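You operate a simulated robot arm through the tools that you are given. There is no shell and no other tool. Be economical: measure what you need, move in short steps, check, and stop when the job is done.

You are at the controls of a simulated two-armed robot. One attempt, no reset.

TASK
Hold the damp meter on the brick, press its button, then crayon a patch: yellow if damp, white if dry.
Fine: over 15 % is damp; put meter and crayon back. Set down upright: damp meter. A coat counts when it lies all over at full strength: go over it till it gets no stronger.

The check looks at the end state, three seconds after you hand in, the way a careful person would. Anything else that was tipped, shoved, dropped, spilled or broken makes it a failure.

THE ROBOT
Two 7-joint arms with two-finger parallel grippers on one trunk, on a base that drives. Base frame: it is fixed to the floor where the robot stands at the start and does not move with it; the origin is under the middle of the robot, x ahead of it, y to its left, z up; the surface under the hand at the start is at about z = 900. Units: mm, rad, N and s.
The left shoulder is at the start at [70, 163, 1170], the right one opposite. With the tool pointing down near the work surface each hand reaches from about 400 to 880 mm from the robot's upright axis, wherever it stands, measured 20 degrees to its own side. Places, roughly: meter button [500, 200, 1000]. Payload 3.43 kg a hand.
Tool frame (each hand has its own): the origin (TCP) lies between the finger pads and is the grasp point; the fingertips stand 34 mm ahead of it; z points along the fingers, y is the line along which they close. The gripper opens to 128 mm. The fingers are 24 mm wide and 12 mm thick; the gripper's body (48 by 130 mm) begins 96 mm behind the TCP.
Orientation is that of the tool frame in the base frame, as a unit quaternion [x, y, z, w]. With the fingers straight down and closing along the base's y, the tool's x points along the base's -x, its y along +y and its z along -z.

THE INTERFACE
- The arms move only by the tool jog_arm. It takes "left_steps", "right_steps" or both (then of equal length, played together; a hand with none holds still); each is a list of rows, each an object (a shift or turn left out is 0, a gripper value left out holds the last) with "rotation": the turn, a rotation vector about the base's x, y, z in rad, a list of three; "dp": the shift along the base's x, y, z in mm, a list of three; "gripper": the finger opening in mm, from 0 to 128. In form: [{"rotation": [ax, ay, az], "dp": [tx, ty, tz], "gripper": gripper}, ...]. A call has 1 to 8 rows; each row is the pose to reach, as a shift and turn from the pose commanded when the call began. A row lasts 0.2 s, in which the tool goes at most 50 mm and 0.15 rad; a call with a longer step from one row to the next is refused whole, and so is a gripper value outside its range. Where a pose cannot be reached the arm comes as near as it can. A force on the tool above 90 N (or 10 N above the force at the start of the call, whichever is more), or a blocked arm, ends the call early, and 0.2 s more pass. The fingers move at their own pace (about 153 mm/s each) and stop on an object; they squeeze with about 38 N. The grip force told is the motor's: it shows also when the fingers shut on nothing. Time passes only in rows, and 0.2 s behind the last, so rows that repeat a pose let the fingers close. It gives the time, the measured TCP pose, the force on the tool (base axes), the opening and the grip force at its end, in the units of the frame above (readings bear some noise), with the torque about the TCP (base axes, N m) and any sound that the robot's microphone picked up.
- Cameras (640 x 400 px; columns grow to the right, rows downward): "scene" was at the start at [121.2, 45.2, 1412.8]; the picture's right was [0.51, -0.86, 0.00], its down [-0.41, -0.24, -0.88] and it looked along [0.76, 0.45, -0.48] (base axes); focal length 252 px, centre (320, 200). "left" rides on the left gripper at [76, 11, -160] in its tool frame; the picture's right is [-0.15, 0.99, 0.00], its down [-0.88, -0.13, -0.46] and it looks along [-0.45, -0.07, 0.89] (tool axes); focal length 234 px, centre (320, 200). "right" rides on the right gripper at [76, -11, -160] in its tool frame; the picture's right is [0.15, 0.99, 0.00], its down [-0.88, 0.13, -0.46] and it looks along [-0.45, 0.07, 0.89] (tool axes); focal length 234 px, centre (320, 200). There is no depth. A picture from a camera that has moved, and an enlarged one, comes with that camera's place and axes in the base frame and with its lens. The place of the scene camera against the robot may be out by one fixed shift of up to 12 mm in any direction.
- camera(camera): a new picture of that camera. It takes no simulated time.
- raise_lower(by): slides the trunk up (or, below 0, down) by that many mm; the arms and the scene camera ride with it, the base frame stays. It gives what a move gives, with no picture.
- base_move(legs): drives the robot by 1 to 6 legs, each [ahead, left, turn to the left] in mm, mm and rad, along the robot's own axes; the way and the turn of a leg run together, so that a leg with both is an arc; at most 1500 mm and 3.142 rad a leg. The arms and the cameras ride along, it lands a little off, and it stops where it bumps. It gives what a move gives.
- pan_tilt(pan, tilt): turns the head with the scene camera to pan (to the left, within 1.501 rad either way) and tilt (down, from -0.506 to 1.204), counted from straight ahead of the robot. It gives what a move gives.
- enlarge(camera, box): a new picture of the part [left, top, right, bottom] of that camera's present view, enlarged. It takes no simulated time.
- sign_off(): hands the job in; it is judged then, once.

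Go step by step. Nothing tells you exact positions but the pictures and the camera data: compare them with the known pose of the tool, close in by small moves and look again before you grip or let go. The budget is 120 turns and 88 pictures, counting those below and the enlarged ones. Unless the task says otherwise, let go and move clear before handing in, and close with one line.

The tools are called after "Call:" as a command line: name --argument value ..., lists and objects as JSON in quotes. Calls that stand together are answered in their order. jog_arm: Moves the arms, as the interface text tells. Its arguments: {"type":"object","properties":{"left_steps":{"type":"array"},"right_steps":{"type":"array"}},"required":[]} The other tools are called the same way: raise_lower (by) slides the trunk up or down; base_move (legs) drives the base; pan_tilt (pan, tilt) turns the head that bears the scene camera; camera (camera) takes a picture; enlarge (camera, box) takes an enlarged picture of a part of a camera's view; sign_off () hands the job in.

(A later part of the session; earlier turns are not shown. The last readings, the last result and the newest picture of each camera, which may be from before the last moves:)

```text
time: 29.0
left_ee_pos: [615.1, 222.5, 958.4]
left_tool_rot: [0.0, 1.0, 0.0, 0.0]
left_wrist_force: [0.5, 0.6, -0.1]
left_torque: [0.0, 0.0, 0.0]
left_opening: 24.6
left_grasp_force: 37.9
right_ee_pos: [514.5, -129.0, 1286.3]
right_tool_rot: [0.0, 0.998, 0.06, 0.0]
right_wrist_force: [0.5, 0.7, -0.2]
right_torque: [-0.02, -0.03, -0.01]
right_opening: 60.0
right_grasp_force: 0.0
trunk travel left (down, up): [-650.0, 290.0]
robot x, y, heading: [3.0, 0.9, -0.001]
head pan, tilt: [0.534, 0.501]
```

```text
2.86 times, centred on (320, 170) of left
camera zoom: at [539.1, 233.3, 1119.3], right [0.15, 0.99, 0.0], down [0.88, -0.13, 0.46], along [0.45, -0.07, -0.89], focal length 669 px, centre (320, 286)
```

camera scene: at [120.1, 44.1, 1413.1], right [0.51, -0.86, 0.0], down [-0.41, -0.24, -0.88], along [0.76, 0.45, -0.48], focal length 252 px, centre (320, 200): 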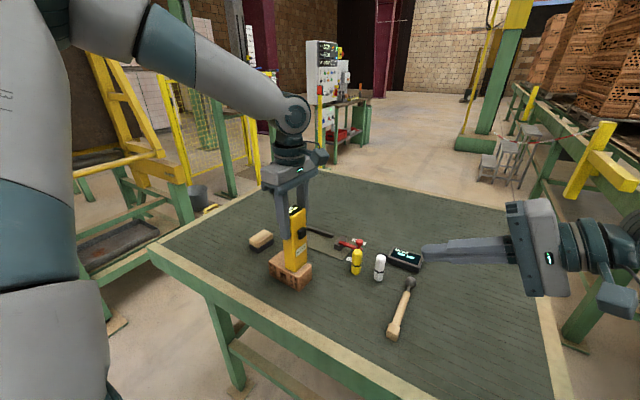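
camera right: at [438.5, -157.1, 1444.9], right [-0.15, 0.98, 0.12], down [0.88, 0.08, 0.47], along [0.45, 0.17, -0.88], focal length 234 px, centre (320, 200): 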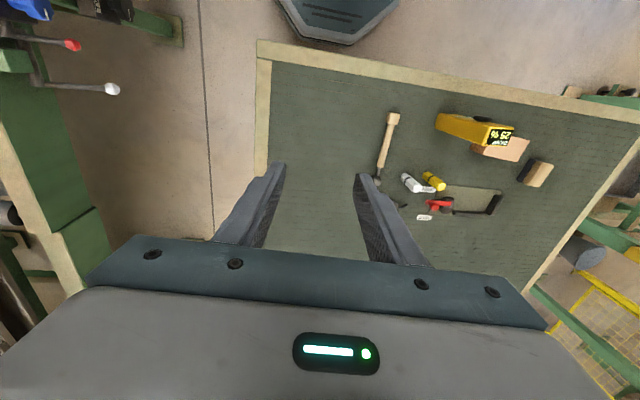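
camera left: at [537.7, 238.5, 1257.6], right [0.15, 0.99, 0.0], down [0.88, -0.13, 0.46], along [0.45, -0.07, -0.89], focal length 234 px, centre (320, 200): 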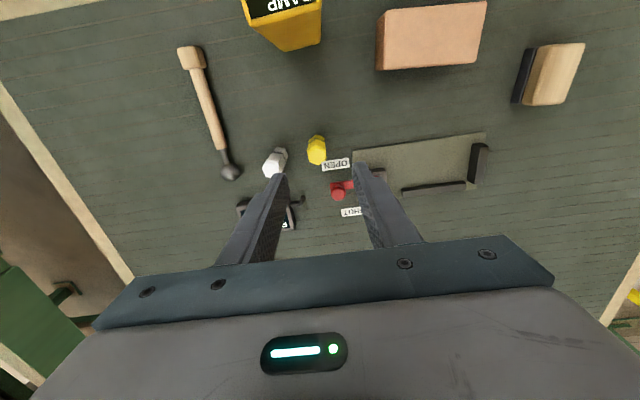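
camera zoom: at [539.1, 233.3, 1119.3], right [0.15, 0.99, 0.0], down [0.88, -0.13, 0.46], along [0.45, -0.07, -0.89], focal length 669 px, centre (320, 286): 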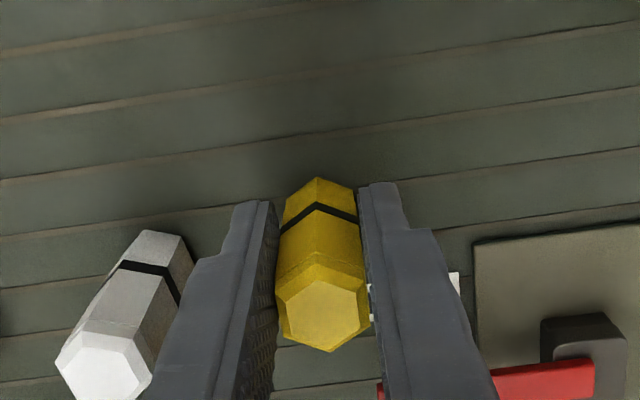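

Yellow crayon held. I lift it and carry it above the brick's centre.

Call:
jog_arm --left_steps '[{"dp": [0, 0, 25]}, {"dp": [0, 0, 65]}, {"dp": [0, 0, 100]}, {"dp": [-24, 37, 105]}, {"dp": [-48, 74, 105]}, {"dp": [-73, 111, 105]}, {"dp": [-98, 149, 105]}, {"dp": [-98, 149, 80]}]'

Call:
camera --camera "left"

Call:
enlarge --camera "scene" --box '[230, 170, 390, 300]'

```text
time: 30.8
left_ee_pos: [517.8, 371.6, 1038.5]
left_tool_rot: [0.0, 1.0, 0.001, -0.002]
left_wrist_force: [0.8, 0.2, -0.6]
left_torque: [0.01, 0.08, 0.0]
left_opening: 24.4
left_grasp_force: 38.0
right_ee_pos: [515.8, -130.8, 1286.1]
right_tool_rot: [0.0, 0.998, 0.06, -0.002]
right_wrist_force: [0.4, -0.3, -0.1]
right_torque: [0.04, 0.08, 0.03]
right_opening: 60.0
right_grasp_force: 0.0
trunk travel left (down, up): [-650.0, 290.0]
robot x, y, heading: [2.1, 0.1, 0.006]
head pan, tilt: [0.534, 0.501]
```

```text
52 pictures are left
camera left: at [442.4, 382.1, 1199.6], right [0.15, 0.99, 0.0], down [0.88, -0.13, 0.45], along [0.45, -0.07, -0.89], focal length 234 px, centre (320, 200)
```

left: 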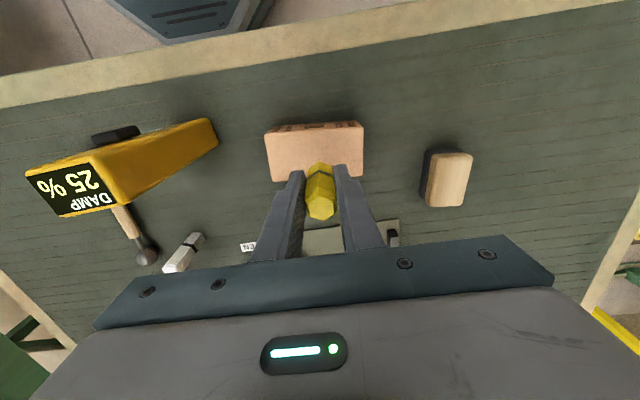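

```text
3.08 times, centred on (310, 235) of scene
camera zoom: at [123.5, 44.0, 1412.6], right [0.51, -0.86, 0.0], down [-0.41, -0.24, -0.88], along [0.75, 0.45, -0.48], focal length 776 px, centre (351, 92)
```

zoom: 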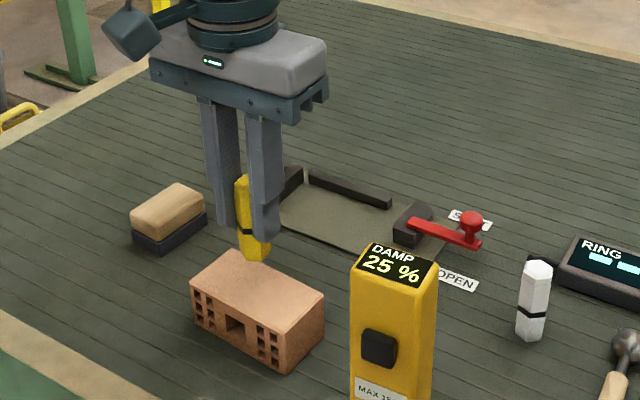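

Call:
jog_arm --left_steps '[{"dp": [0, -2, -20]}, {"dp": [0, -2, -28]}, {"dp": [0, -2, -32]}, {"dp": [0, -2, -34]}, {"dp": [0, -2, -35]}]'

```text
time: 32.0
left_ee_pos: [516.1, 368.9, 1007.5]
left_tool_rot: [0.0, 1.0, 0.0, 0.002]
left_wrist_force: [3.8, 6.8, 28.1]
left_torque: [-0.27, -0.28, 0.0]
left_opening: 24.3
left_grasp_force: 38.3
right_ee_pos: [512.5, -129.8, 1289.1]
right_tool_rot: [0.001, 0.998, 0.06, 0.002]
right_wrist_force: [0.3, -0.2, 0.6]
right_torque: [-0.04, 0.0, -0.02]
right_opening: 60.2
right_grasp_force: 0.0
trunk travel left (down, up): [-650.0, 290.0]
robot x, y, heading: [4.0, -0.4, 0.001]
head pan, tilt: [0.534, 0.501]
```

Contact at TCP z≈1007 with 28 N. I ease to about 10 N and try a short stroke.

Call:
jog_arm --left_steps '[{"dp": [0, 0, 2.5]}, {"dp": [0, -10, 2.5]}, {"dp": [0, -20, 2.5]}, {"dp": [0, -10, 2.5]}, {"dp": [0, 0, 2.5]}, {"dp": [0, 0, 30]}, {"dp": [0, 50, 60]}, {"dp": [0, 50, 60]}]'

Call:
enlarge --camera "scene" --box '[230, 190, 390, 320]'

```text
refused: row 7 steps farther than a row can; nothing moved
```

```text
3.08 times, centred on (310, 255) of scene
camera zoom: at [119.0, 44.8, 1413.1], right [0.51, -0.86, 0.0], down [-0.41, -0.24, -0.88], along [0.76, 0.45, -0.48], focal length 776 px, centre (351, 31)
```

zoom: 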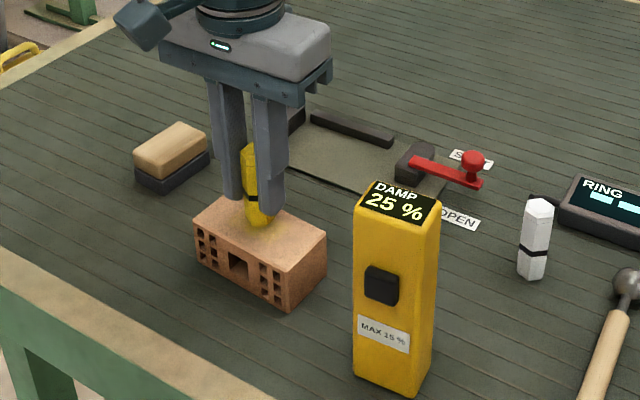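

Call:
jog_arm --left_steps '[{"dp": [0, 0, 2.5]}, {"dp": [0, -10, 2.5]}, {"dp": [0, -20, 2.5]}, {"dp": [0, -10, 2.5]}, {"dp": [0, 0, 2.5]}, {"dp": [0, 0, 35]}, {"dp": [0, 30, 60]}, {"dp": [0, 70, 60]}]'

Call:
enlarge --camera "scene" --box '[250, 230, 350, 310]'

Call:
camera --camera "left"

```text
time: 33.8
left_ee_pos: [516.8, 440.7, 1062.2]
left_tool_rot: [0.0, 1.0, -0.001, 0.0]
left_wrist_force: [0.0, 0.3, -1.2]
left_torque: [-0.01, -0.02, 0.01]
left_opening: 24.5
left_grasp_force: 38.4
right_ee_pos: [513.3, -127.5, 1288.3]
right_tool_rot: [0.0, 0.998, 0.059, 0.0]
right_wrist_force: [0.4, -0.2, -0.1]
right_torque: [-0.02, 0.01, 0.02]
right_opening: 60.2
right_grasp_force: 0.1
trunk travel left (down, up): [-650.0, 290.0]
robot x, y, heading: [-0.3, -2.2, 0.0]
head pan, tilt: [0.534, 0.501]
```

```text
5.00 times, centred on (300, 270) of scene
camera zoom: at [121.6, 47.3, 1412.7], right [0.51, -0.86, 0.0], down [-0.41, -0.25, -0.88], along [0.76, 0.45, -0.48], focal length 1260 px, centre (420, -150)
```

zoom: 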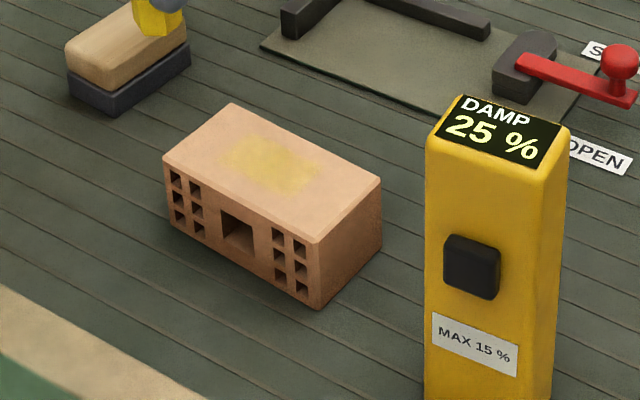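

```text
48 pictures are left
camera left: at [441.2, 453.5, 1222.6], right [0.15, 0.99, 0.0], down [0.88, -0.13, 0.46], along [0.45, -0.07, -0.89], focal length 234 px, centre (320, 200)
```

left: 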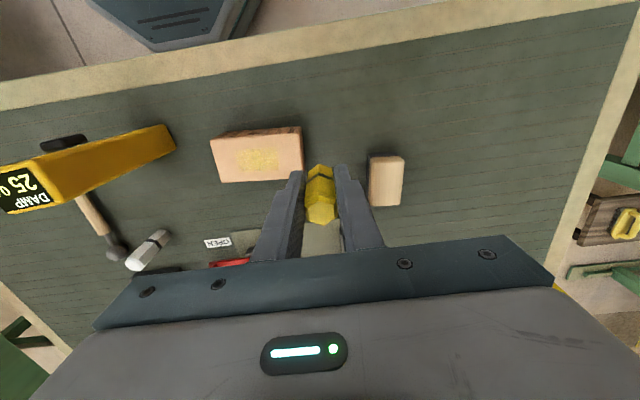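

The bottom end marks well and the brick stayed put. Now a serpentine over the whole top face.

Call:
jog_arm --left_steps '[{"dp": [-15.9, -24.5, -18]}, {"dp": [-15.9, -24.5, -53]}, {"dp": [-15.9, -24.5, -58.5]}, {"dp": [-19.6, -68.3, -58.5]}, {"dp": [-23.3, -112.1, -58.5]}, {"dp": [-10.9, -113.1, -58.5]}, {"dp": [-7.2, -69.3, -58.5]}, {"dp": [-3.5, -25.5, -58.5]}]'

Call:
enlarge --camera "scene" --box '[250, 230, 350, 310]'

```text
time: 35.6
left_ee_pos: [510.1, 413.9, 1004.4]
left_tool_rot: [0.0, 1.0, -0.001, -0.001]
left_wrist_force: [-0.7, -0.6, 6.5]
left_torque: [0.2, 0.06, -0.02]
left_opening: 24.2
left_grasp_force: 37.2
right_ee_pos: [512.6, -130.3, 1288.8]
right_tool_rot: [0.0, 0.998, 0.06, -0.001]
right_wrist_force: [-0.2, 0.2, 0.5]
right_torque: [-0.04, -0.02, 0.02]
right_opening: 59.8
right_grasp_force: 0.0
trunk travel left (down, up): [-650.0, 290.0]
robot x, y, heading: [3.3, -1.2, -0.002]
head pan, tilt: [0.534, 0.501]
```

```text
5.00 times, centred on (300, 270) of scene
camera zoom: at [119.9, 45.4, 1413.0], right [0.51, -0.86, 0.0], down [-0.41, -0.24, -0.88], along [0.76, 0.45, -0.48], focal length 1260 px, centre (420, -150)
```

zoom: 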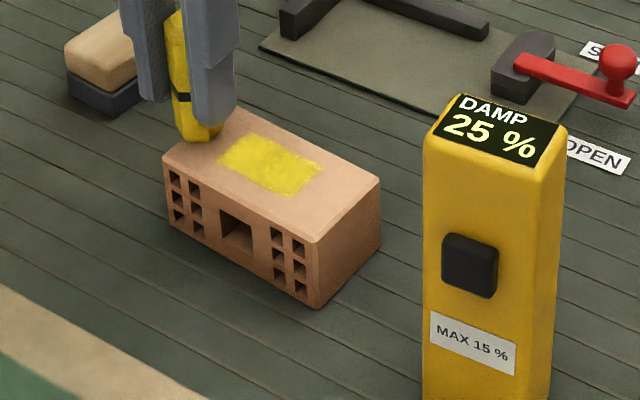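

Only a defined rectangle in the middle takes colour, so I'll go over that area repeatedly.

Call:
jog_arm --left_steps '[{"dp": [-7.2, -19.5, -1]}, {"dp": [-11.2, -67.3, -1]}, {"dp": [0.8, -68.3, -1]}, {"dp": [4.8, -20.5, -1]}, {"dp": [16.8, -21.5, -1]}, {"dp": [12.8, -69.3, -1]}, {"dp": [16.8, -21.5, -1]}, {"dp": [4.8, -20.5, -1]}]'

Call:
jog_arm --left_steps '[{"dp": [-4, -47.8, 0]}, {"dp": [-16, -46.8, 0]}, {"dp": [-12, 1, 0]}, {"dp": [0, 0, 0]}, {"dp": [-4, -47.8, 0]}, {"dp": [8, -48.8, 0]}, {"dp": [12, -1, 0]}, {"dp": [0, 0, 0]}]'

Call:
jog_arm --left_steps '[{"dp": [0, 0, 30]}, {"dp": [0, 25, 60]}, {"dp": [0, 65, 60]}, {"dp": [0, 65, 60]}]'

Call:
enlarge --camera "scene" --box '[250, 230, 350, 310]'

Call:
enlarge --camera "left" --box '[200, 110, 320, 200]'

```text
time: 37.4
left_ee_pos: [518.7, 391.2, 1005.3]
left_tool_rot: [0.0, 1.0, 0.001, 0.0]
left_wrist_force: [0.1, -0.8, 0.4]
left_torque: [0.01, -0.01, 0.0]
left_opening: 24.4
left_grasp_force: 38.3
right_ee_pos: [513.8, -131.2, 1287.1]
right_tool_rot: [-0.001, 0.998, 0.06, 0.0]
right_wrist_force: [0.6, 0.0, -0.4]
right_torque: [0.0, -0.03, 0.01]
right_opening: 59.9
right_grasp_force: 0.1
trunk travel left (down, up): [-650.0, 290.0]
robot x, y, heading: [2.3, 1.7, 0.0]
head pan, tilt: [0.534, 0.501]
```

```text
time: 39.2
left_ee_pos: [516.3, 392.8, 1005.3]
left_tool_rot: [0.001, 1.0, 0.001, 0.0]
left_wrist_force: [0.0, -0.1, -0.3]
left_torque: [0.01, 0.01, -0.02]
left_opening: 24.6
left_grasp_force: 37.7
right_ee_pos: [514.0, -131.5, 1286.8]
right_tool_rot: [-0.001, 0.998, 0.061, 0.0]
right_wrist_force: [0.0, 0.9, 0.5]
right_torque: [0.01, 0.03, 0.01]
right_opening: 60.0
right_grasp_force: 0.1
trunk travel left (down, up): [-650.0, 290.0]
robot x, y, heading: [2.2, 3.5, 0.001]
head pan, tilt: [0.534, 0.501]
```

```text
time: 40.2
left_ee_pos: [518.6, 456.4, 1065.1]
left_tool_rot: [-0.001, 1.0, 0.001, 0.0]
left_wrist_force: [0.4, 0.4, 0.0]
left_torque: [0.01, -0.01, -0.02]
left_opening: 24.4
left_grasp_force: 38.3
right_ee_pos: [514.4, -130.5, 1287.4]
right_tool_rot: [0.0, 0.998, 0.061, 0.0]
right_wrist_force: [0.5, 0.3, 0.1]
right_torque: [0.04, 0.0, -0.01]
right_opening: 59.9
right_grasp_force: 0.1
trunk travel left (down, up): [-650.0, 290.0]
robot x, y, heading: [-0.6, 0.1, -0.002]
head pan, tilt: [0.534, 0.501]
```

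```text
5.00 times, centred on (300, 270) of scene
camera zoom: at [121.2, 43.7, 1412.8], right [0.51, -0.86, 0.0], down [-0.41, -0.24, -0.88], along [0.76, 0.45, -0.48], focal length 1260 px, centre (420, -150)
```

zoom: 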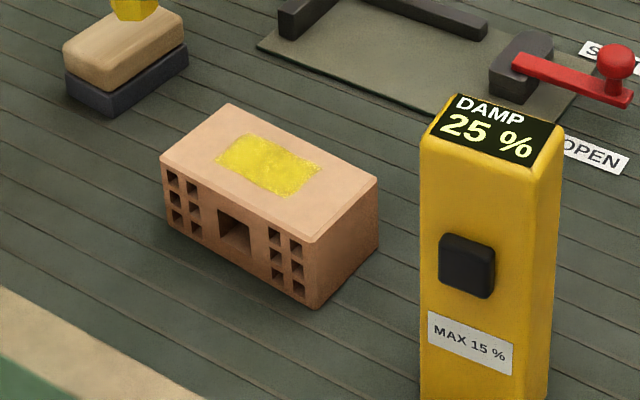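

```text
4.44 times, centred on (260, 155) of left
camera zoom: at [442.4, 468.6, 1224.5], right [0.15, 0.99, 0.0], down [0.88, -0.13, 0.46], along [0.45, -0.07, -0.89], focal length 1041 px, centre (587, 400)
```

zoom: 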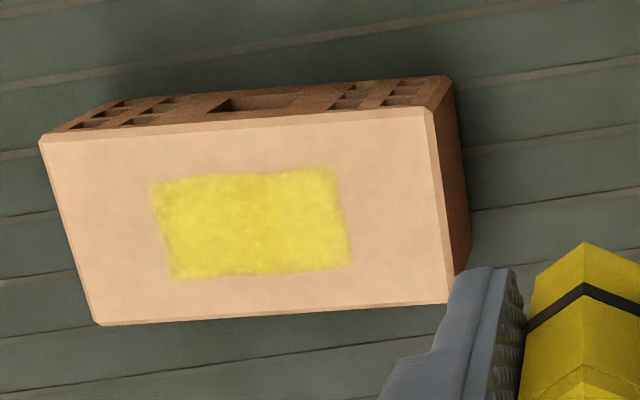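

The patch is well formed but still uneven, and the last passes had no contact force; the crayon slid up a little. I press slightly lower.

Call:
jog_arm --left_steps '[{"dp": [0, -40, -20]}, {"dp": [0, -65, -50]}, {"dp": [0, -65, -61]}, {"dp": [0, -65, -63]}]'

```text
time: 41.2
left_ee_pos: [517.0, 391.0, 1005.2]
left_tool_rot: [0.0, 1.0, 0.001, 0.003]
left_wrist_force: [0.7, 1.3, 29.8]
left_torque: [-0.41, -0.07, -0.01]
left_opening: 24.2
left_grasp_force: 38.5
right_ee_pos: [512.6, -131.1, 1288.8]
right_tool_rot: [0.0, 0.998, 0.061, 0.001]
right_wrist_force: [-0.4, -0.4, -0.1]
right_torque: [0.0, 0.01, -0.04]
right_opening: 59.9
right_grasp_force: 0.1
trunk travel left (down, up): [-650.0, 290.0]
robot x, y, heading: [0.5, -6.1, 0.0]
head pan, tilt: [0.534, 0.501]
```

Call:
jog_arm --left_steps '[{"dp": [-4, -47.8, 1]}, {"dp": [-16, -46.8, 1]}, {"dp": [-12, 1, 1]}, {"dp": [0, 0, 1]}, {"dp": [-4, -47.8, 1]}, {"dp": [8, -48.8, 1]}, {"dp": [12, -1, 1]}, {"dp": [0, 0, 1]}]'

Call:
jog_arm --left_steps '[{"dp": [-6, 0, -0.5]}, {"dp": [-10, -47.3, -0.5]}, {"dp": [2, -48.3, -0.5]}, {"dp": [6, -0.5, -0.5]}, {"dp": [12, -1, -0.5]}, {"dp": [8, -48.8, -0.5]}, {"dp": [-4, -47.8, -0.5]}, {"dp": [0, 0, -0.5]}]'

Call:
jog_arm --left_steps '[{"dp": [-12, 1, 0]}, {"dp": [-16, -46.8, 0]}, {"dp": [-4, -47.8, 0]}, {"dp": [0, 0, 0]}, {"dp": [6, -0.5, 0]}, {"dp": [2, -48.3, 0]}, {"dp": [8, -48.8, 0]}, {"dp": [12, -1, 0]}]'

Call:
jog_arm --left_steps '[{"dp": [-12, 1, 30]}, {"dp": [-12, 26, 60]}, {"dp": [-12, 66, 60]}, {"dp": [-12, 66, 60]}]'

Call:
enlarge --camera "left" --box '[200, 110, 320, 200]'

```text
time: 43.0
left_ee_pos: [518.0, 389.9, 1002.1]
left_tool_rot: [0.0, 1.0, 0.001, 0.0]
left_wrist_force: [0.1, 0.1, -0.4]
left_torque: [0.04, 0.01, 0.02]
left_opening: 24.0
left_grasp_force: 38.3
right_ee_pos: [514.0, -130.9, 1287.5]
right_tool_rot: [0.0, 0.998, 0.061, 0.0]
right_wrist_force: [-0.2, -0.2, 0.0]
right_torque: [0.03, 0.02, 0.02]
right_opening: 60.0
right_grasp_force: 0.0
trunk travel left (down, up): [-650.0, 290.0]
robot x, y, heading: [-0.2, 0.3, -0.001]
head pan, tilt: [0.534, 0.501]
```

```text
time: 44.8
left_ee_pos: [518.0, 394.6, 1002.4]
left_tool_rot: [0.001, 1.0, -0.001, 0.001]
left_wrist_force: [0.6, 0.0, 2.8]
left_torque: [0.04, -0.03, 0.01]
left_opening: 21.8
left_grasp_force: 38.3
right_ee_pos: [513.6, -128.1, 1288.7]
right_tool_rot: [-0.001, 0.998, 0.059, 0.0]
right_wrist_force: [1.0, 0.4, 0.6]
right_torque: [-0.03, -0.02, 0.01]
right_opening: 59.9
right_grasp_force: 0.1
trunk travel left (down, up): [-650.0, 290.0]
robot x, y, heading: [1.7, -2.1, -0.003]
head pan, tilt: [0.534, 0.501]
```

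```text
time: 46.6
left_ee_pos: [530.0, 394.3, 1002.8]
left_tool_rot: [0.0, 1.0, -0.002, 0.001]
left_wrist_force: [1.1, 0.0, 2.6]
left_torque: [-0.03, -0.08, -0.03]
left_opening: 21.8
left_grasp_force: 38.1
right_ee_pos: [513.6, -127.4, 1288.2]
right_tool_rot: [0.0, 0.998, 0.059, 0.0]
right_wrist_force: [-0.2, -0.3, 0.3]
right_torque: [-0.07, -0.03, -0.01]
right_opening: 60.0
right_grasp_force: 0.1
trunk travel left (down, up): [-650.0, 290.0]
robot x, y, heading: [-1.6, -3.6, -0.002]
head pan, tilt: [0.534, 0.501]
```

```text
time: 47.6
left_ee_pos: [517.1, 458.2, 1062.8]
left_tool_rot: [0.0, 1.0, 0.001, 0.0]
left_wrist_force: [-0.2, -0.3, -1.0]
left_torque: [0.02, -0.01, 0.01]
left_opening: 21.5
left_grasp_force: 38.0
right_ee_pos: [514.4, -130.3, 1286.6]
right_tool_rot: [0.001, 0.998, 0.061, 0.001]
right_wrist_force: [-0.3, 0.0, -1.0]
right_torque: [0.02, -0.01, 0.0]
right_opening: 59.9
right_grasp_force: 0.0
trunk travel left (down, up): [-650.0, 290.0]
robot x, y, heading: [-1.9, -0.4, 0.002]
head pan, tilt: [0.534, 0.501]
```

```text
4.44 times, centred on (260, 155) of left
camera zoom: at [441.4, 469.3, 1222.9], right [0.15, 0.99, 0.0], down [0.88, -0.13, 0.46], along [0.45, -0.07, -0.89], focal length 1041 px, centre (587, 400)
```

zoom: 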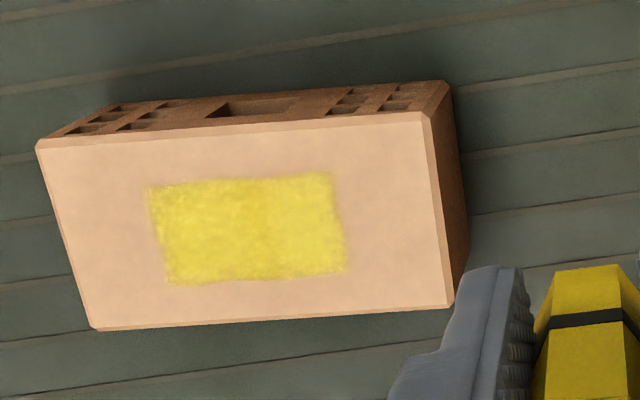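

The finger opening dropped to 21.5, so the crayon may have twisted in the grip. I check it.

Call:
enlarge --camera "scene" --box '[220, 180, 340, 300]'

Call:
enlarge --camera "left" --box '[230, 100, 410, 240]'

```text
3.33 times, centred on (280, 240) of scene
camera zoom: at [121.1, 44.0, 1412.8], right [0.51, -0.86, 0.0], down [-0.41, -0.24, -0.88], along [0.76, 0.45, -0.48], focal length 840 px, centre (453, 67)
```

zoom: 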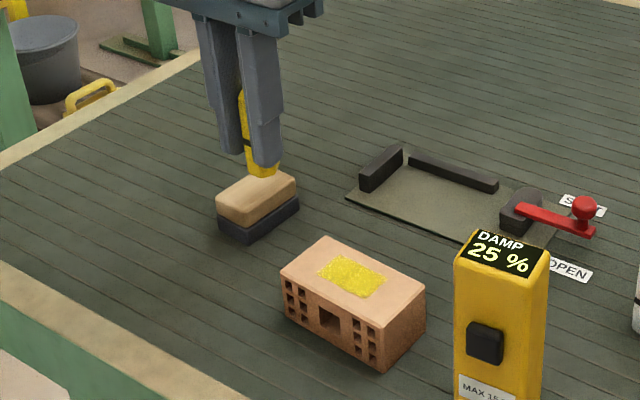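

```text
2.86 times, centred on (320, 170) of left
camera zoom: at [441.4, 469.3, 1222.9], right [0.15, 0.99, 0.0], down [0.88, -0.13, 0.46], along [0.45, -0.07, -0.89], focal length 669 px, centre (320, 286)
```

zoom: 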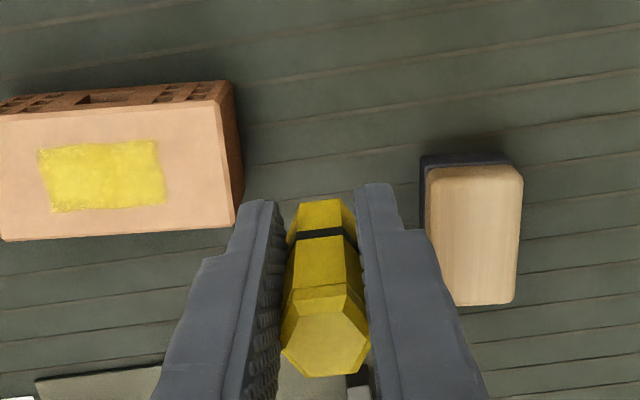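

The crayon only turned about its axis and is still upright. I do denser coats at slightly lower height.

Call:
jog_arm --left_steps '[{"dp": [0, -40, -20]}, {"dp": [0, -65, -50]}, {"dp": [0, -65, -60]}, {"dp": [0, -65, -61.5]}]'

Call:
jog_arm --left_steps '[{"dp": [-15, 1.3, 0]}, {"dp": [-19, -46.5, 0]}, {"dp": [-13, -47, 0]}, {"dp": [-9, 0.8, 0]}, {"dp": [-3, 0.3, 0]}, {"dp": [-7, -47.5, 0]}, {"dp": [-1, -48.1, 0]}, {"dp": [3, -0.3, 0]}]'

Call:
jog_arm --left_steps '[{"dp": [6, -0.5, 0]}, {"dp": [2, -48.3, 0]}, {"dp": [8, -48.8, 0]}, {"dp": [12, -1, 0]}, {"dp": [6, -0.5, 0]}, {"dp": [2, -48.3, 0]}, {"dp": [-4, -47.8, 0]}, {"dp": [0, 0, 0]}]'

Call:
jog_arm --left_steps '[{"dp": [-6, 0.6, 0]}, {"dp": [-10, -47.2, 0]}, {"dp": [-16, -46.7, 0]}, {"dp": [-12, 1.1, 0]}, {"dp": [-18, 1.6, 0]}, {"dp": [-22, -46.2, 0]}, {"dp": [-18, 1.6, 0]}, {"dp": [0, 0, 0]}]'

Call:
jog_arm --left_steps '[{"dp": [-3, 0, 30]}, {"dp": [-3, 26, 60]}, {"dp": [-3, 66, 60]}, {"dp": [-3, 66, 60]}]'

Call:
enlarge --camera "left" --box '[200, 110, 320, 200]'

```text
time: 48.6
left_ee_pos: [518.3, 393.1, 1003.1]
left_tool_rot: [0.0, 1.0, 0.002, 0.003]
left_wrist_force: [1.4, 5.0, 18.3]
left_torque: [0.29, -0.19, 0.06]
left_opening: 21.6
left_grasp_force: 37.9
right_ee_pos: [513.1, -130.0, 1289.1]
right_tool_rot: [0.0, 0.998, 0.061, 0.0]
right_wrist_force: [-0.9, -0.1, 0.1]
right_torque: [-0.02, 0.0, -0.01]
right_opening: 60.2
right_grasp_force: 0.1
trunk travel left (down, up): [-650.0, 290.0]
robot x, y, heading: [-0.9, 0.6, -0.001]
head pan, tilt: [0.534, 0.501]
```

```text
time: 50.4
left_ee_pos: [520.7, 391.6, 999.9]
left_tool_rot: [0.001, 1.0, -0.001, 0.001]
left_wrist_force: [1.8, -5.6, 12.4]
left_torque: [-0.3, -0.19, -0.07]
left_opening: 21.7
left_grasp_force: 38.4
right_ee_pos: [512.6, -128.6, 1287.7]
right_tool_rot: [0.0, 0.998, 0.06, 0.001]
right_wrist_force: [-0.1, -0.2, 0.7]
right_torque: [-0.01, -0.05, -0.02]
right_opening: 59.9
right_grasp_force: 0.0
trunk travel left (down, up): [-650.0, 290.0]
robot x, y, heading: [3.0, -2.1, -0.003]
head pan, tilt: [0.534, 0.501]
```

```text
time: 52.2
left_ee_pos: [519.6, 392.7, 999.9]
left_tool_rot: [0.001, 1.0, -0.001, 0.002]
left_wrist_force: [-1.0, -0.9, 9.1]
left_torque: [-0.09, -0.05, -0.01]
left_opening: 21.7
left_grasp_force: 38.3
right_ee_pos: [513.5, -127.7, 1288.4]
right_tool_rot: [-0.001, 0.998, 0.059, 0.0]
right_wrist_force: [-0.5, 0.8, -1.4]
right_torque: [0.0, -0.04, 0.02]
right_opening: 59.7
right_grasp_force: 0.1
trunk travel left (down, up): [-650.0, 290.0]
robot x, y, heading: [-4.0, 0.3, 0.001]
head pan, tilt: [0.534, 0.501]
```

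```text
time: 54.0
left_ee_pos: [519.9, 390.4, 1000.4]
left_tool_rot: [0.0, 1.0, 0.001, 0.0]
left_wrist_force: [-0.2, 0.2, 1.4]
left_torque: [0.06, 0.02, 0.01]
left_opening: 21.4
left_grasp_force: 37.7
right_ee_pos: [515.4, -131.4, 1285.2]
right_tool_rot: [0.0, 0.998, 0.061, -0.001]
right_wrist_force: [-0.2, -0.1, -0.9]
right_torque: [0.05, 0.08, 0.02]
right_opening: 60.1
right_grasp_force: 0.1
trunk travel left (down, up): [-650.0, 290.0]
robot x, y, heading: [0.5, 1.1, 0.002]
head pan, tilt: [0.534, 0.501]
```

```text
time: 55.0
left_ee_pos: [519.7, 458.9, 1060.3]
left_tool_rot: [0.001, 1.0, 0.001, 0.0]
left_wrist_force: [0.4, -0.1, -0.6]
left_torque: [0.0, 0.01, 0.01]
left_opening: 21.6
left_grasp_force: 38.4
right_ee_pos: [513.6, -129.4, 1287.8]
right_tool_rot: [0.0, 0.998, 0.061, 0.0]
right_wrist_force: [0.0, -0.7, 0.2]
right_torque: [0.0, 0.03, 0.0]
right_opening: 59.9
right_grasp_force: 0.1
trunk travel left (down, up): [-650.0, 290.0]
robot x, y, heading: [-0.7, 0.3, -0.005]
head pan, tilt: [0.534, 0.501]
```

```text
4.44 times, centred on (260, 155) of left
camera zoom: at [442.2, 469.6, 1220.3], right [0.15, 0.99, 0.0], down [0.88, -0.13, 0.46], along [0.45, -0.07, -0.89], focal length 1041 px, centre (587, 400)
```

zoom: 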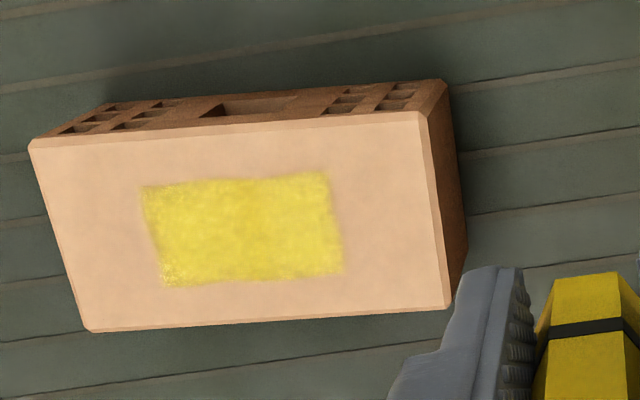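

Call:
jog_arm --left_steps '[{"dp": [0, -40, -20]}, {"dp": [0, -66, -50]}, {"dp": [0, -66, -60]}, {"dp": [0, -66, -61.5]}]'

Call:
jog_arm --left_steps '[{"dp": [-17.5, 7.5, 0]}, {"dp": [-20, -22.4, 0]}, {"dp": [-22.6, -52.3, 0]}, {"dp": [-12.6, -53.1, 0]}, {"dp": [-10, -23.2, 0]}, {"dp": [-7.5, 6.7, 0]}, {"dp": [2.5, 5.8, 0]}, {"dp": [0, -24.1, 0]}]'

Call:
jog_arm --left_steps '[{"dp": [-2.5, -29.9, -0.5]}, {"dp": [5.5, -30.6, -0.5]}, {"dp": [8, -0.7, -0.5]}, {"dp": [10.5, 29.2, -0.5]}, {"dp": [18.5, 28.5, -0.5]}, {"dp": [16, -1.4, -0.5]}, {"dp": [13.5, -31.3, -0.5]}, {"dp": [16, -1.4, -0.5]}]'

Call:
jog_arm --left_steps '[{"dp": [0, 0, 35]}, {"dp": [-8, 30, 62]}, {"dp": [-16, 70, 62]}, {"dp": [-16, 92, 62]}, {"dp": [-16, 92, 62]}]'

Call:
enlarge --camera "left" --box '[200, 110, 320, 200]'

Call:
enlarge --camera "scene" --box '[250, 230, 350, 310]'

```text
time: 56.0
left_ee_pos: [517.7, 394.0, 1000.3]
left_tool_rot: [0.0, 1.0, 0.0, 0.0]
left_wrist_force: [-0.5, 1.6, 3.8]
left_torque: [0.06, 0.02, 0.0]
left_opening: 21.6
left_grasp_force: 38.2
right_ee_pos: [514.3, -129.5, 1287.1]
right_tool_rot: [0.001, 0.998, 0.06, 0.0]
right_wrist_force: [-0.5, -0.6, 0.4]
right_torque: [0.03, 0.0, 0.03]
right_opening: 59.9
right_grasp_force: 0.0
trunk travel left (down, up): [-650.0, 290.0]
robot x, y, heading: [1.6, -0.0, -0.001]
head pan, tilt: [0.534, 0.501]
```

```text
time: 57.8
left_ee_pos: [519.3, 367.4, 999.8]
left_tool_rot: [0.0, 1.0, 0.001, 0.0]
left_wrist_force: [1.5, 1.1, 5.7]
left_torque: [0.1, -0.18, 0.02]
left_opening: 21.5
left_grasp_force: 38.0
right_ee_pos: [515.2, -130.7, 1287.4]
right_tool_rot: [0.0, 0.998, 0.061, 0.0]
right_wrist_force: [0.9, -0.2, 1.0]
right_torque: [0.03, -0.03, -0.05]
right_opening: 59.9
right_grasp_force: 0.1
trunk travel left (down, up): [-650.0, 290.0]
robot x, y, heading: [2.9, 1.5, 0.002]
head pan, tilt: [0.534, 0.501]
```

```text
time: 59.6
left_ee_pos: [536.1, 365.3, 998.1]
left_tool_rot: [0.002, 1.0, -0.001, 0.002]
left_wrist_force: [1.0, -5.1, 13.0]
left_torque: [-0.23, -0.15, -0.04]
left_opening: 21.6
left_grasp_force: 38.0
right_ee_pos: [512.7, -128.8, 1288.9]
right_tool_rot: [0.0, 0.998, 0.06, 0.0]
right_wrist_force: [-0.8, 0.5, -0.1]
right_torque: [-0.06, -0.01, 0.02]
right_opening: 60.1
right_grasp_force: 0.0
trunk travel left (down, up): [-650.0, 290.0]
robot x, y, heading: [1.4, -4.4, -0.001]
head pan, tilt: [0.534, 0.501]
```

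```text
time: 60.8
left_ee_pos: [518.1, 460.2, 1059.6]
left_tool_rot: [0.0, 1.0, 0.0, 0.001]
left_wrist_force: [0.4, 0.2, 0.4]
left_torque: [-0.03, 0.0, -0.03]
left_opening: 21.5
left_grasp_force: 37.4
right_ee_pos: [514.4, -130.2, 1288.1]
right_tool_rot: [0.0, 0.998, 0.06, -0.001]
right_wrist_force: [-0.2, 0.6, -0.2]
right_torque: [0.02, 0.0, 0.01]
right_opening: 59.9
right_grasp_force: 0.0
trunk travel left (down, up): [-650.0, 290.0]
robot x, y, heading: [-0.5, 1.5, 0.001]
head pan, tilt: [0.534, 0.501]
```

```text
4.44 times, centred on (260, 155) of left
camera zoom: at [442.0, 471.5, 1219.4], right [0.15, 0.99, 0.0], down [0.88, -0.13, 0.46], along [0.45, -0.07, -0.89], focal length 1041 px, centre (587, 400)
```

zoom: 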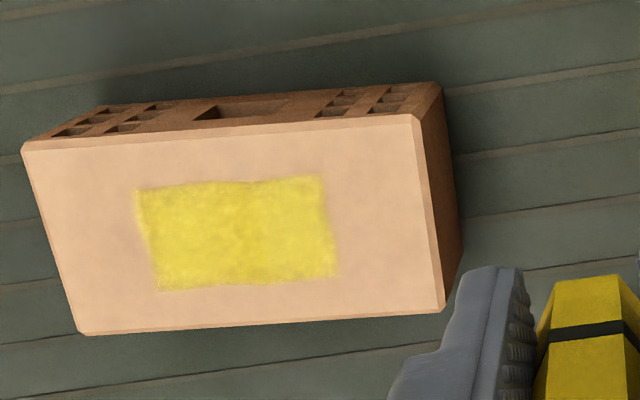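

```text
5.00 times, centred on (300, 270) of scene
camera zoom: at [121.2, 44.9, 1412.8], right [0.51, -0.86, 0.0], down [-0.41, -0.24, -0.88], along [0.76, 0.45, -0.48], focal length 1260 px, centre (420, -150)
```

zoom: 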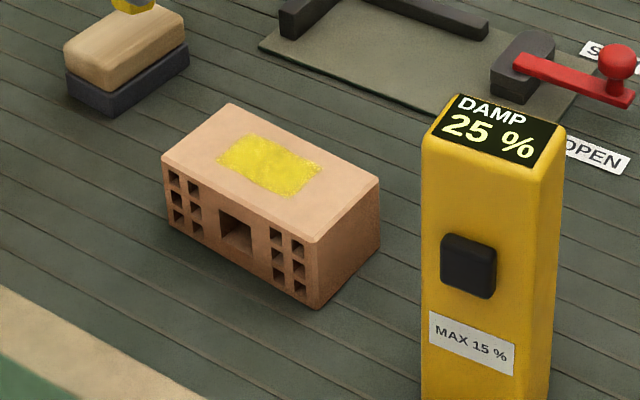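

More uniform now. I add another full coat plus cross-hatching, then compare.

Call:
jog_arm --left_steps '[{"dp": [0, -40, -20]}, {"dp": [0, -66, -50]}, {"dp": [0, -66, -60]}, {"dp": [0, -66, -62.5]}]'

Call:
jog_arm --left_steps '[{"dp": [-17.5, 7.5, 0]}, {"dp": [-20, -22.4, 0]}, {"dp": [-22.6, -52.3, 0]}, {"dp": [-12.6, -53.1, 0]}, {"dp": [-10, -23.2, 0]}, {"dp": [-7.5, 6.7, 0]}, {"dp": [2.5, 5.8, 0]}, {"dp": [0, -24.1, 0]}]'

Call:
jog_arm --left_steps '[{"dp": [-2.5, -29.9, -0.5]}, {"dp": [5.5, -30.6, -0.5]}, {"dp": [8, -0.7, -0.5]}, {"dp": [10.5, 29.2, -0.5]}, {"dp": [18.5, 28.5, -0.5]}, {"dp": [16, -1.4, -0.5]}, {"dp": [13.5, -31.3, -0.5]}, {"dp": [13.5, -25, -0.5]}]'

Call:
jog_arm --left_steps '[{"dp": [-33, 3, 0]}, {"dp": [-32, 11, 0]}, {"dp": [1, 8, 0]}, {"dp": [2, 16, 0]}, {"dp": [-31, 19, 0]}, {"dp": [-30, 27, 0]}, {"dp": [3, 24, 0]}, {"dp": [3, 32, 0]}]'

Call:
jog_arm --left_steps '[{"dp": [-33, 3, -0.5]}, {"dp": [-32, 11, -0.5]}, {"dp": [1, 8, -0.5]}, {"dp": [2, 16, -0.5]}, {"dp": [-31, 19, -0.5]}, {"dp": [2, 16, -0.5]}, {"dp": [-12, 16, -0.5]}, {"dp": [-16, -25, -0.5]}]'

Call:
jog_arm --left_steps '[{"dp": [0, 0, 35]}, {"dp": [0, 30, 62]}, {"dp": [0, 70, 62]}, {"dp": [0, 92, 62]}, {"dp": [0, 92, 62]}]'

Call:
enlarge --camera "left" --box '[200, 110, 320, 200]'

Call:
enlarge --camera "scene" --box '[250, 230, 350, 310]'

```text
time: 61.8
left_ee_pos: [517.7, 391.7, 999.5]
left_tool_rot: [0.0, 1.0, 0.0, 0.002]
left_wrist_force: [-0.1, 4.7, 12.0]
left_torque: [0.17, -0.1, 0.03]
left_opening: 21.7
left_grasp_force: 38.1
right_ee_pos: [514.9, -129.5, 1287.4]
right_tool_rot: [0.0, 0.998, 0.06, 0.0]
right_wrist_force: [0.1, 0.2, -0.6]
right_torque: [0.03, 0.04, -0.03]
right_opening: 60.1
right_grasp_force: 0.0
trunk travel left (down, up): [-650.0, 290.0]
robot x, y, heading: [-1.3, 1.7, 0.002]
head pan, tilt: [0.534, 0.501]
```

```text
time: 63.6
left_ee_pos: [517.4, 367.7, 1000.0]
left_tool_rot: [0.0, 1.0, 0.001, 0.001]
left_wrist_force: [3.0, 5.6, 15.3]
left_torque: [0.3, -0.28, 0.05]
left_opening: 21.7
left_grasp_force: 38.1
right_ee_pos: [513.5, -131.1, 1288.6]
right_tool_rot: [-0.001, 0.998, 0.06, -0.001]
right_wrist_force: [0.0, 0.7, -0.6]
right_torque: [0.01, -0.03, -0.03]
right_opening: 60.1
right_grasp_force: 0.0
trunk travel left (down, up): [-650.0, 290.0]
robot x, y, heading: [-4.8, 1.7, 0.001]
head pan, tilt: [0.534, 0.501]
```

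```text
time: 65.4
left_ee_pos: [530.7, 338.8, 998.8]
left_tool_rot: [0.001, 1.0, 0.0, 0.001]
left_wrist_force: [0.7, -7.1, 14.6]
left_torque: [-0.31, -0.12, -0.03]
left_opening: 21.6
left_grasp_force: 38.1
right_ee_pos: [512.5, -132.3, 1288.1]
right_tool_rot: [0.0, 0.998, 0.061, 0.002]
right_wrist_force: [0.1, 0.7, 0.8]
right_torque: [0.0, 0.01, 0.0]
right_opening: 60.2
right_grasp_force: 0.0
trunk travel left (down, up): [-650.0, 290.0]
robot x, y, heading: [0.9, 1.3, -0.003]
head pan, tilt: [0.534, 0.501]
```

```text
time: 67.2
left_ee_pos: [534.2, 373.6, 998.1]
left_tool_rot: [0.0, 1.0, -0.001, 0.001]
left_wrist_force: [-0.6, -6.7, 15.0]
left_torque: [-0.29, -0.06, -0.01]
left_opening: 22.0
left_grasp_force: 38.2
right_ee_pos: [512.3, -131.6, 1288.1]
right_tool_rot: [0.001, 0.998, 0.061, 0.0]
right_wrist_force: [-0.4, 0.0, 0.8]
right_torque: [-0.01, 0.02, -0.02]
right_opening: 60.0
right_grasp_force: 0.0
trunk travel left (down, up): [-650.0, 290.0]
robot x, y, heading: [-3.2, -2.0, -0.003]
head pan, tilt: [0.534, 0.501]
```

```text
time: 69.0
left_ee_pos: [516.3, 349.1, 997.9]
left_tool_rot: [-0.002, 1.0, 0.001, 0.0]
left_wrist_force: [-6.0, 9.4, 24.2]
left_torque: [0.39, 0.02, 0.06]
left_opening: 21.8
left_grasp_force: 38.0
right_ee_pos: [512.7, -131.9, 1289.7]
right_tool_rot: [0.0, 0.998, 0.061, 0.0]
right_wrist_force: [0.1, -0.9, -0.1]
right_torque: [0.05, 0.02, 0.02]
right_opening: 59.9
right_grasp_force: 0.1
trunk travel left (down, up): [-650.0, 290.0]
robot x, y, heading: [-2.3, -1.3, 0.003]
head pan, tilt: [0.534, 0.501]
```

```text
time: 70.2
left_ee_pos: [519.4, 443.4, 1058.9]
left_tool_rot: [0.001, 1.0, -0.001, 0.0]
left_wrist_force: [-0.5, 0.0, -0.8]
left_torque: [0.04, -0.01, 0.02]
left_opening: 21.7
left_grasp_force: 38.2
right_ee_pos: [515.1, -129.6, 1287.4]
right_tool_rot: [0.0, 0.998, 0.06, 0.0]
right_wrist_force: [-0.4, 0.0, -0.4]
right_torque: [0.03, 0.0, -0.01]
right_opening: 59.9
right_grasp_force: 0.1
trunk travel left (down, up): [-650.0, 290.0]
robot x, y, heading: [2.0, -1.2, 0.003]
head pan, tilt: [0.534, 0.501]
```

```text
4.44 times, centred on (260, 155) of left
camera zoom: at [442.3, 454.1, 1218.7], right [0.15, 0.99, 0.0], down [0.88, -0.13, 0.46], along [0.45, -0.07, -0.89], focal length 1041 px, centre (587, 400)
```

zoom: 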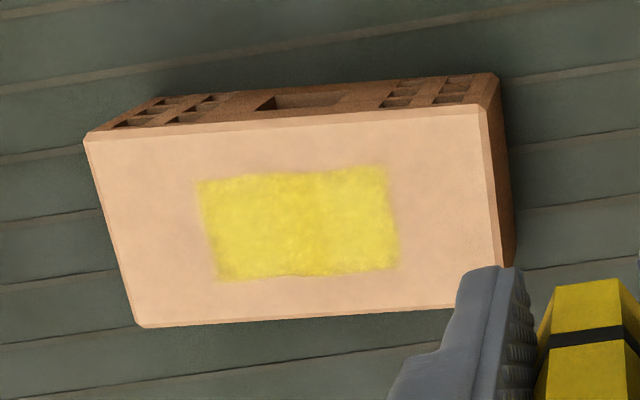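

```text
5.00 times, centred on (300, 270) of scene
camera zoom: at [121.3, 44.6, 1412.8], right [0.51, -0.86, 0.0], down [-0.41, -0.24, -0.88], along [0.76, 0.45, -0.48], focal length 1260 px, centre (420, -150)
```

zoom: 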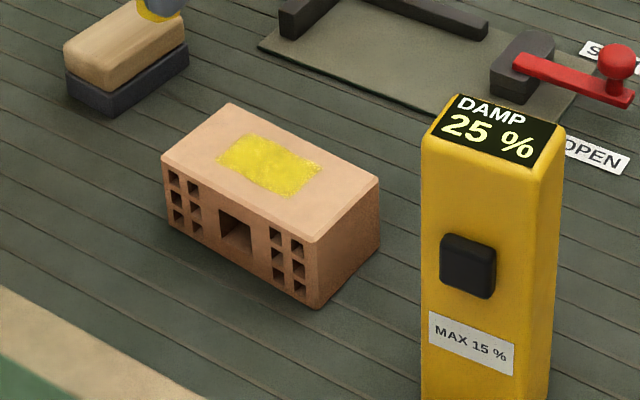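

Call:
enlarge --camera "left" --box '[232, 138, 284, 176]'

```text
10.53 times, centred on (258, 157) of left
camera zoom: at [442.3, 454.1, 1218.7], right [0.15, 0.99, 0.0], down [0.88, -0.13, 0.46], along [0.45, -0.07, -0.89], focal length 2465 px, centre (973, 653)
```

zoom: 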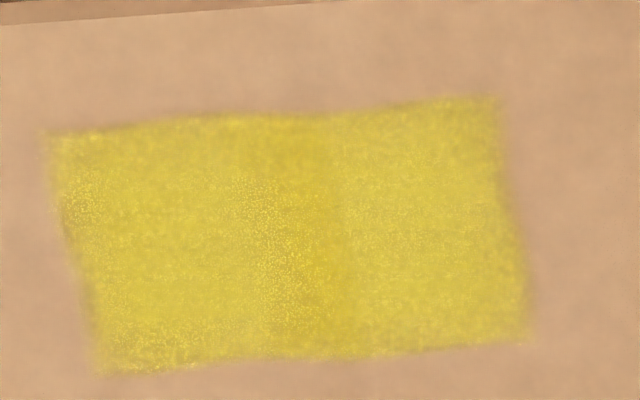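

The colour is close to uniform, but the middle seems slightly deeper than the two ends, so I go over both ends more.

Call:
jog_arm --left_steps '[{"dp": [0, -30, -20]}, {"dp": [0, -46, -50]}, {"dp": [0, -46, -60]}, {"dp": [0, -46, -62]}]'

Call:
jog_arm --left_steps '[{"dp": [16, -1.4, 0]}, {"dp": [-16, 1.4, 0]}, {"dp": [-16.5, -4.6, 0]}, {"dp": [15.5, -7.4, 0]}, {"dp": [15, -13.4, 0]}, {"dp": [-17, -10.6, 0]}, {"dp": [-17.5, -16.6, 0]}, {"dp": [14.5, -19.4, 0]}]'

Call:
jog_arm --left_steps '[{"dp": [-32, 2.8, 0]}, {"dp": [-31.5, 8.8, 0]}, {"dp": [0.5, 6, 0]}, {"dp": [1, 12, 0]}, {"dp": [-31, 14.8, 0]}, {"dp": [-30.5, 20.8, 0]}, {"dp": [1.5, 18, 0]}, {"dp": [-14.5, 19.4, 0]}]'

Call:
jog_arm --left_steps '[{"dp": [-3.2, -37.9, 0]}, {"dp": [12.8, -39.3, 0]}, {"dp": [-19.2, -36.5, 0]}, {"dp": [-19.7, -42.5, 0]}, {"dp": [12.3, -45.3, 0]}, {"dp": [11.8, -51.3, 0]}, {"dp": [-20.2, -48.5, 0]}, {"dp": [-20.7, -54.5, 0]}]'

Call:
jog_arm --left_steps '[{"dp": [32, -2.8, -0.5]}, {"dp": [32.5, 3.2, -0.5]}, {"dp": [0.5, 6, -0.5]}, {"dp": [1, 12, -0.5]}, {"dp": [33, 9.2, -0.5]}, {"dp": [33.5, 15.2, -0.5]}, {"dp": [1.5, 18, -0.5]}, {"dp": [17.5, 16.6, -0.5]}]'

Call:
jog_arm --left_steps '[{"dp": [0, 0, 35]}, {"dp": [0, 30, 62]}, {"dp": [0, 70, 62]}, {"dp": [0, 84, 62]}, {"dp": [0, 84, 62]}]'

Call:
enlarge --camera "left" --box '[232, 138, 284, 176]'

Call:
enlarge --camera "scene" --box '[285, 250, 321, 276]'

```text
time: 71.2
left_ee_pos: [517.3, 396.5, 998.6]
left_tool_rot: [0.0, 1.0, 0.0, 0.0]
left_wrist_force: [-1.7, -0.5, 1.4]
left_torque: [0.03, -0.02, 0.02]
left_opening: 21.8
left_grasp_force: 37.8
right_ee_pos: [514.7, -130.5, 1287.3]
right_tool_rot: [0.0, 0.998, 0.06, 0.0]
right_wrist_force: [-0.5, -0.6, 0.1]
right_torque: [-0.01, -0.02, 0.01]
right_opening: 59.8
right_grasp_force: 0.1
trunk travel left (down, up): [-650.0, 290.0]
robot x, y, heading: [2.9, 0.8, 0.003]
head pan, tilt: [0.534, 0.501]
```

```text
time: 73.0
left_ee_pos: [532.5, 374.5, 997.9]
left_tool_rot: [-0.001, 1.0, 0.001, -0.001]
left_wrist_force: [-4.2, 1.9, 16.3]
left_torque: [0.09, 0.23, 0.03]
left_opening: 21.4
left_grasp_force: 37.8
right_ee_pos: [513.6, -131.4, 1287.3]
right_tool_rot: [0.0, 0.998, 0.061, 0.001]
right_wrist_force: [0.3, -0.1, 1.0]
right_torque: [0.02, 0.03, 0.0]
right_opening: 59.9
right_grasp_force: 0.2
trunk travel left (down, up): [-650.0, 290.0]
robot x, y, heading: [1.6, 0.6, 0.0]
head pan, tilt: [0.534, 0.501]
```

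```text
time: 74.8
left_ee_pos: [516.3, 398.3, 998.7]
left_tool_rot: [0.001, 1.0, 0.0, 0.0]
left_wrist_force: [-1.0, 0.3, 0.9]
left_torque: [-0.01, -0.04, 0.01]
left_opening: 21.6
left_grasp_force: 37.7
right_ee_pos: [512.3, -128.7, 1287.8]
right_tool_rot: [0.0, 0.998, 0.06, 0.001]
right_wrist_force: [0.2, -0.3, 1.0]
right_torque: [-0.04, -0.04, 0.01]
right_opening: 60.0
right_grasp_force: 0.1
trunk travel left (down, up): [-650.0, 290.0]
robot x, y, heading: [0.9, 3.1, -0.003]
head pan, tilt: [0.534, 0.501]
```

```text
time: 76.6
left_ee_pos: [498.0, 342.3, 998.6]
left_tool_rot: [-0.001, 1.0, 0.0, -0.001]
left_wrist_force: [-0.6, 1.1, 1.1]
left_torque: [0.06, -0.02, 0.0]
left_opening: 21.5
left_grasp_force: 38.3
right_ee_pos: [515.9, -131.1, 1286.6]
right_tool_rot: [0.0, 0.998, 0.06, 0.0]
right_wrist_force: [-0.3, -0.2, -0.6]
right_torque: [0.02, 0.02, -0.01]
right_opening: 60.2
right_grasp_force: 0.1
trunk travel left (down, up): [-650.0, 290.0]
robot x, y, heading: [1.0, 3.1, 0.001]
head pan, tilt: [0.534, 0.501]
```

```text
time: 78.4
left_ee_pos: [515.5, 358.4, 997.4]
left_tool_rot: [0.0, 1.0, 0.002, 0.0]
left_wrist_force: [-3.2, 2.0, 8.7]
left_torque: [0.11, 0.08, 0.0]
left_opening: 21.8
left_grasp_force: 38.0
right_ee_pos: [515.1, -131.7, 1287.3]
right_tool_rot: [0.001, 0.998, 0.061, -0.002]
right_wrist_force: [0.9, 0.4, -1.5]
right_torque: [0.04, 0.02, 0.0]
right_opening: 60.0
right_grasp_force: 0.1
trunk travel left (down, up): [-650.0, 290.0]
robot x, y, heading: [0.2, 4.4, -0.003]
head pan, tilt: [0.534, 0.501]
```

```text
time: 79.6
left_ee_pos: [513.9, 442.4, 1061.2]
left_tool_rot: [0.0, 1.0, 0.0, 0.001]
left_wrist_force: [-0.2, 0.2, -0.9]
left_torque: [-0.02, 0.03, -0.01]
left_opening: 21.5
left_grasp_force: 37.8
right_ee_pos: [513.7, -130.0, 1287.4]
right_tool_rot: [0.0, 0.998, 0.061, 0.0]
right_wrist_force: [-1.0, 0.2, -0.2]
right_torque: [0.0, 0.04, 0.0]
right_opening: 59.7
right_grasp_force: 0.1
trunk travel left (down, up): [-650.0, 290.0]
robot x, y, heading: [5.8, 2.3, -0.001]
head pan, tilt: [0.534, 0.501]
```

```text
10.53 times, centred on (258, 157) of left
camera zoom: at [438.5, 454.2, 1220.5], right [0.15, 0.99, 0.0], down [0.88, -0.13, 0.46], along [0.45, -0.07, -0.89], focal length 2465 px, centre (973, 653)
```

zoom: 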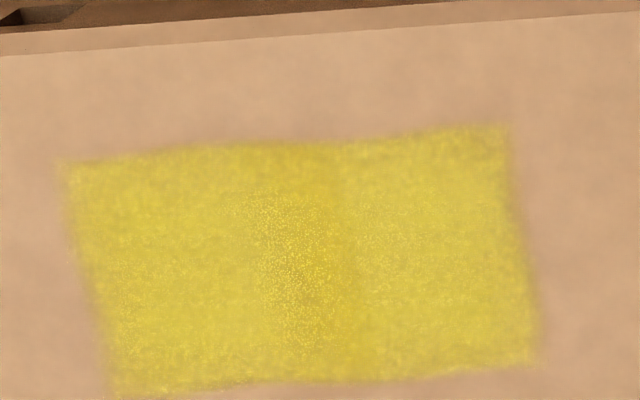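

```text
15.38 times, centred on (303, 263) of scene
camera zoom: at [121.2, 45.0, 1412.8], right [0.51, -0.86, 0.0], down [-0.41, -0.24, -0.88], along [0.76, 0.45, -0.48], focal length 3878 px, centre (582, -769)
```

zoom: 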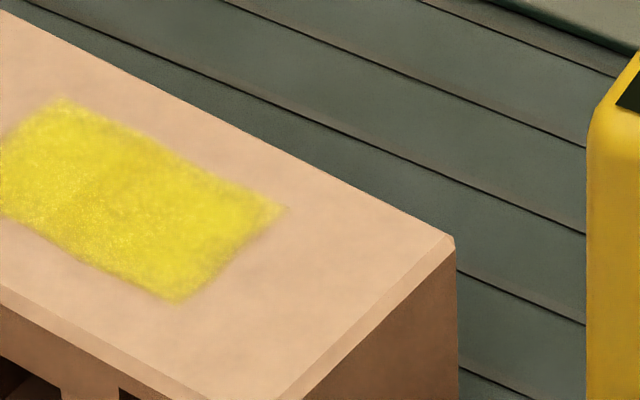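

Extra passes no longer change the colour: the coat is at full strength. Now I check the crayon's attitude in the grip before returning it.

Call:
enlarge --camera "left" --box '[230, 100, 410, 240]'

Call:
enlarge --camera "scene" --box '[260, 170, 340, 240]'

```text
2.86 times, centred on (320, 170) of left
camera zoom: at [438.5, 454.2, 1220.5], right [0.15, 0.99, 0.0], down [0.88, -0.13, 0.46], along [0.45, -0.07, -0.89], focal length 669 px, centre (320, 286)
```

zoom: 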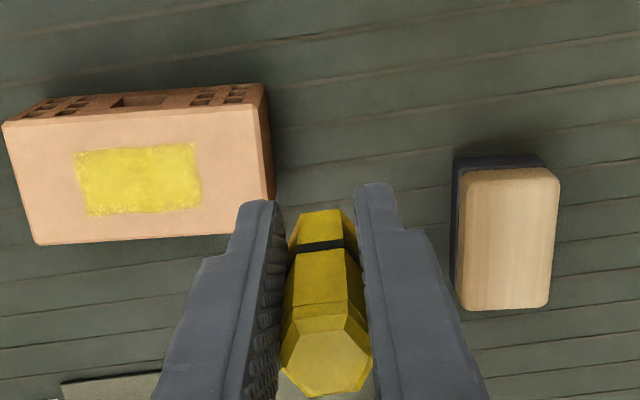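

```text
5.71 times, centred on (300, 205) of scene
camera zoom: at [121.2, 45.0, 1412.8], right [0.51, -0.86, 0.0], down [-0.41, -0.24, -0.88], along [0.76, 0.45, -0.48], focal length 1440 px, centre (434, 171)
```

zoom: 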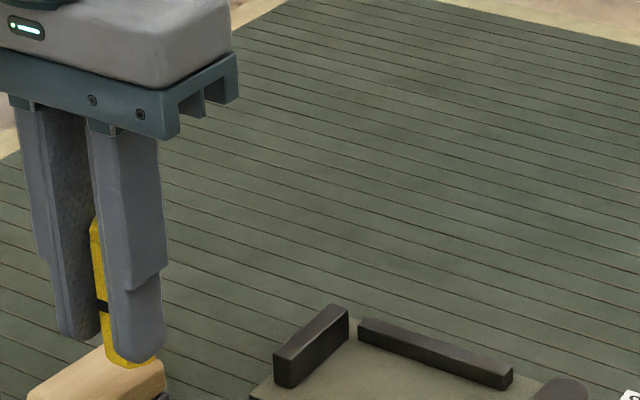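

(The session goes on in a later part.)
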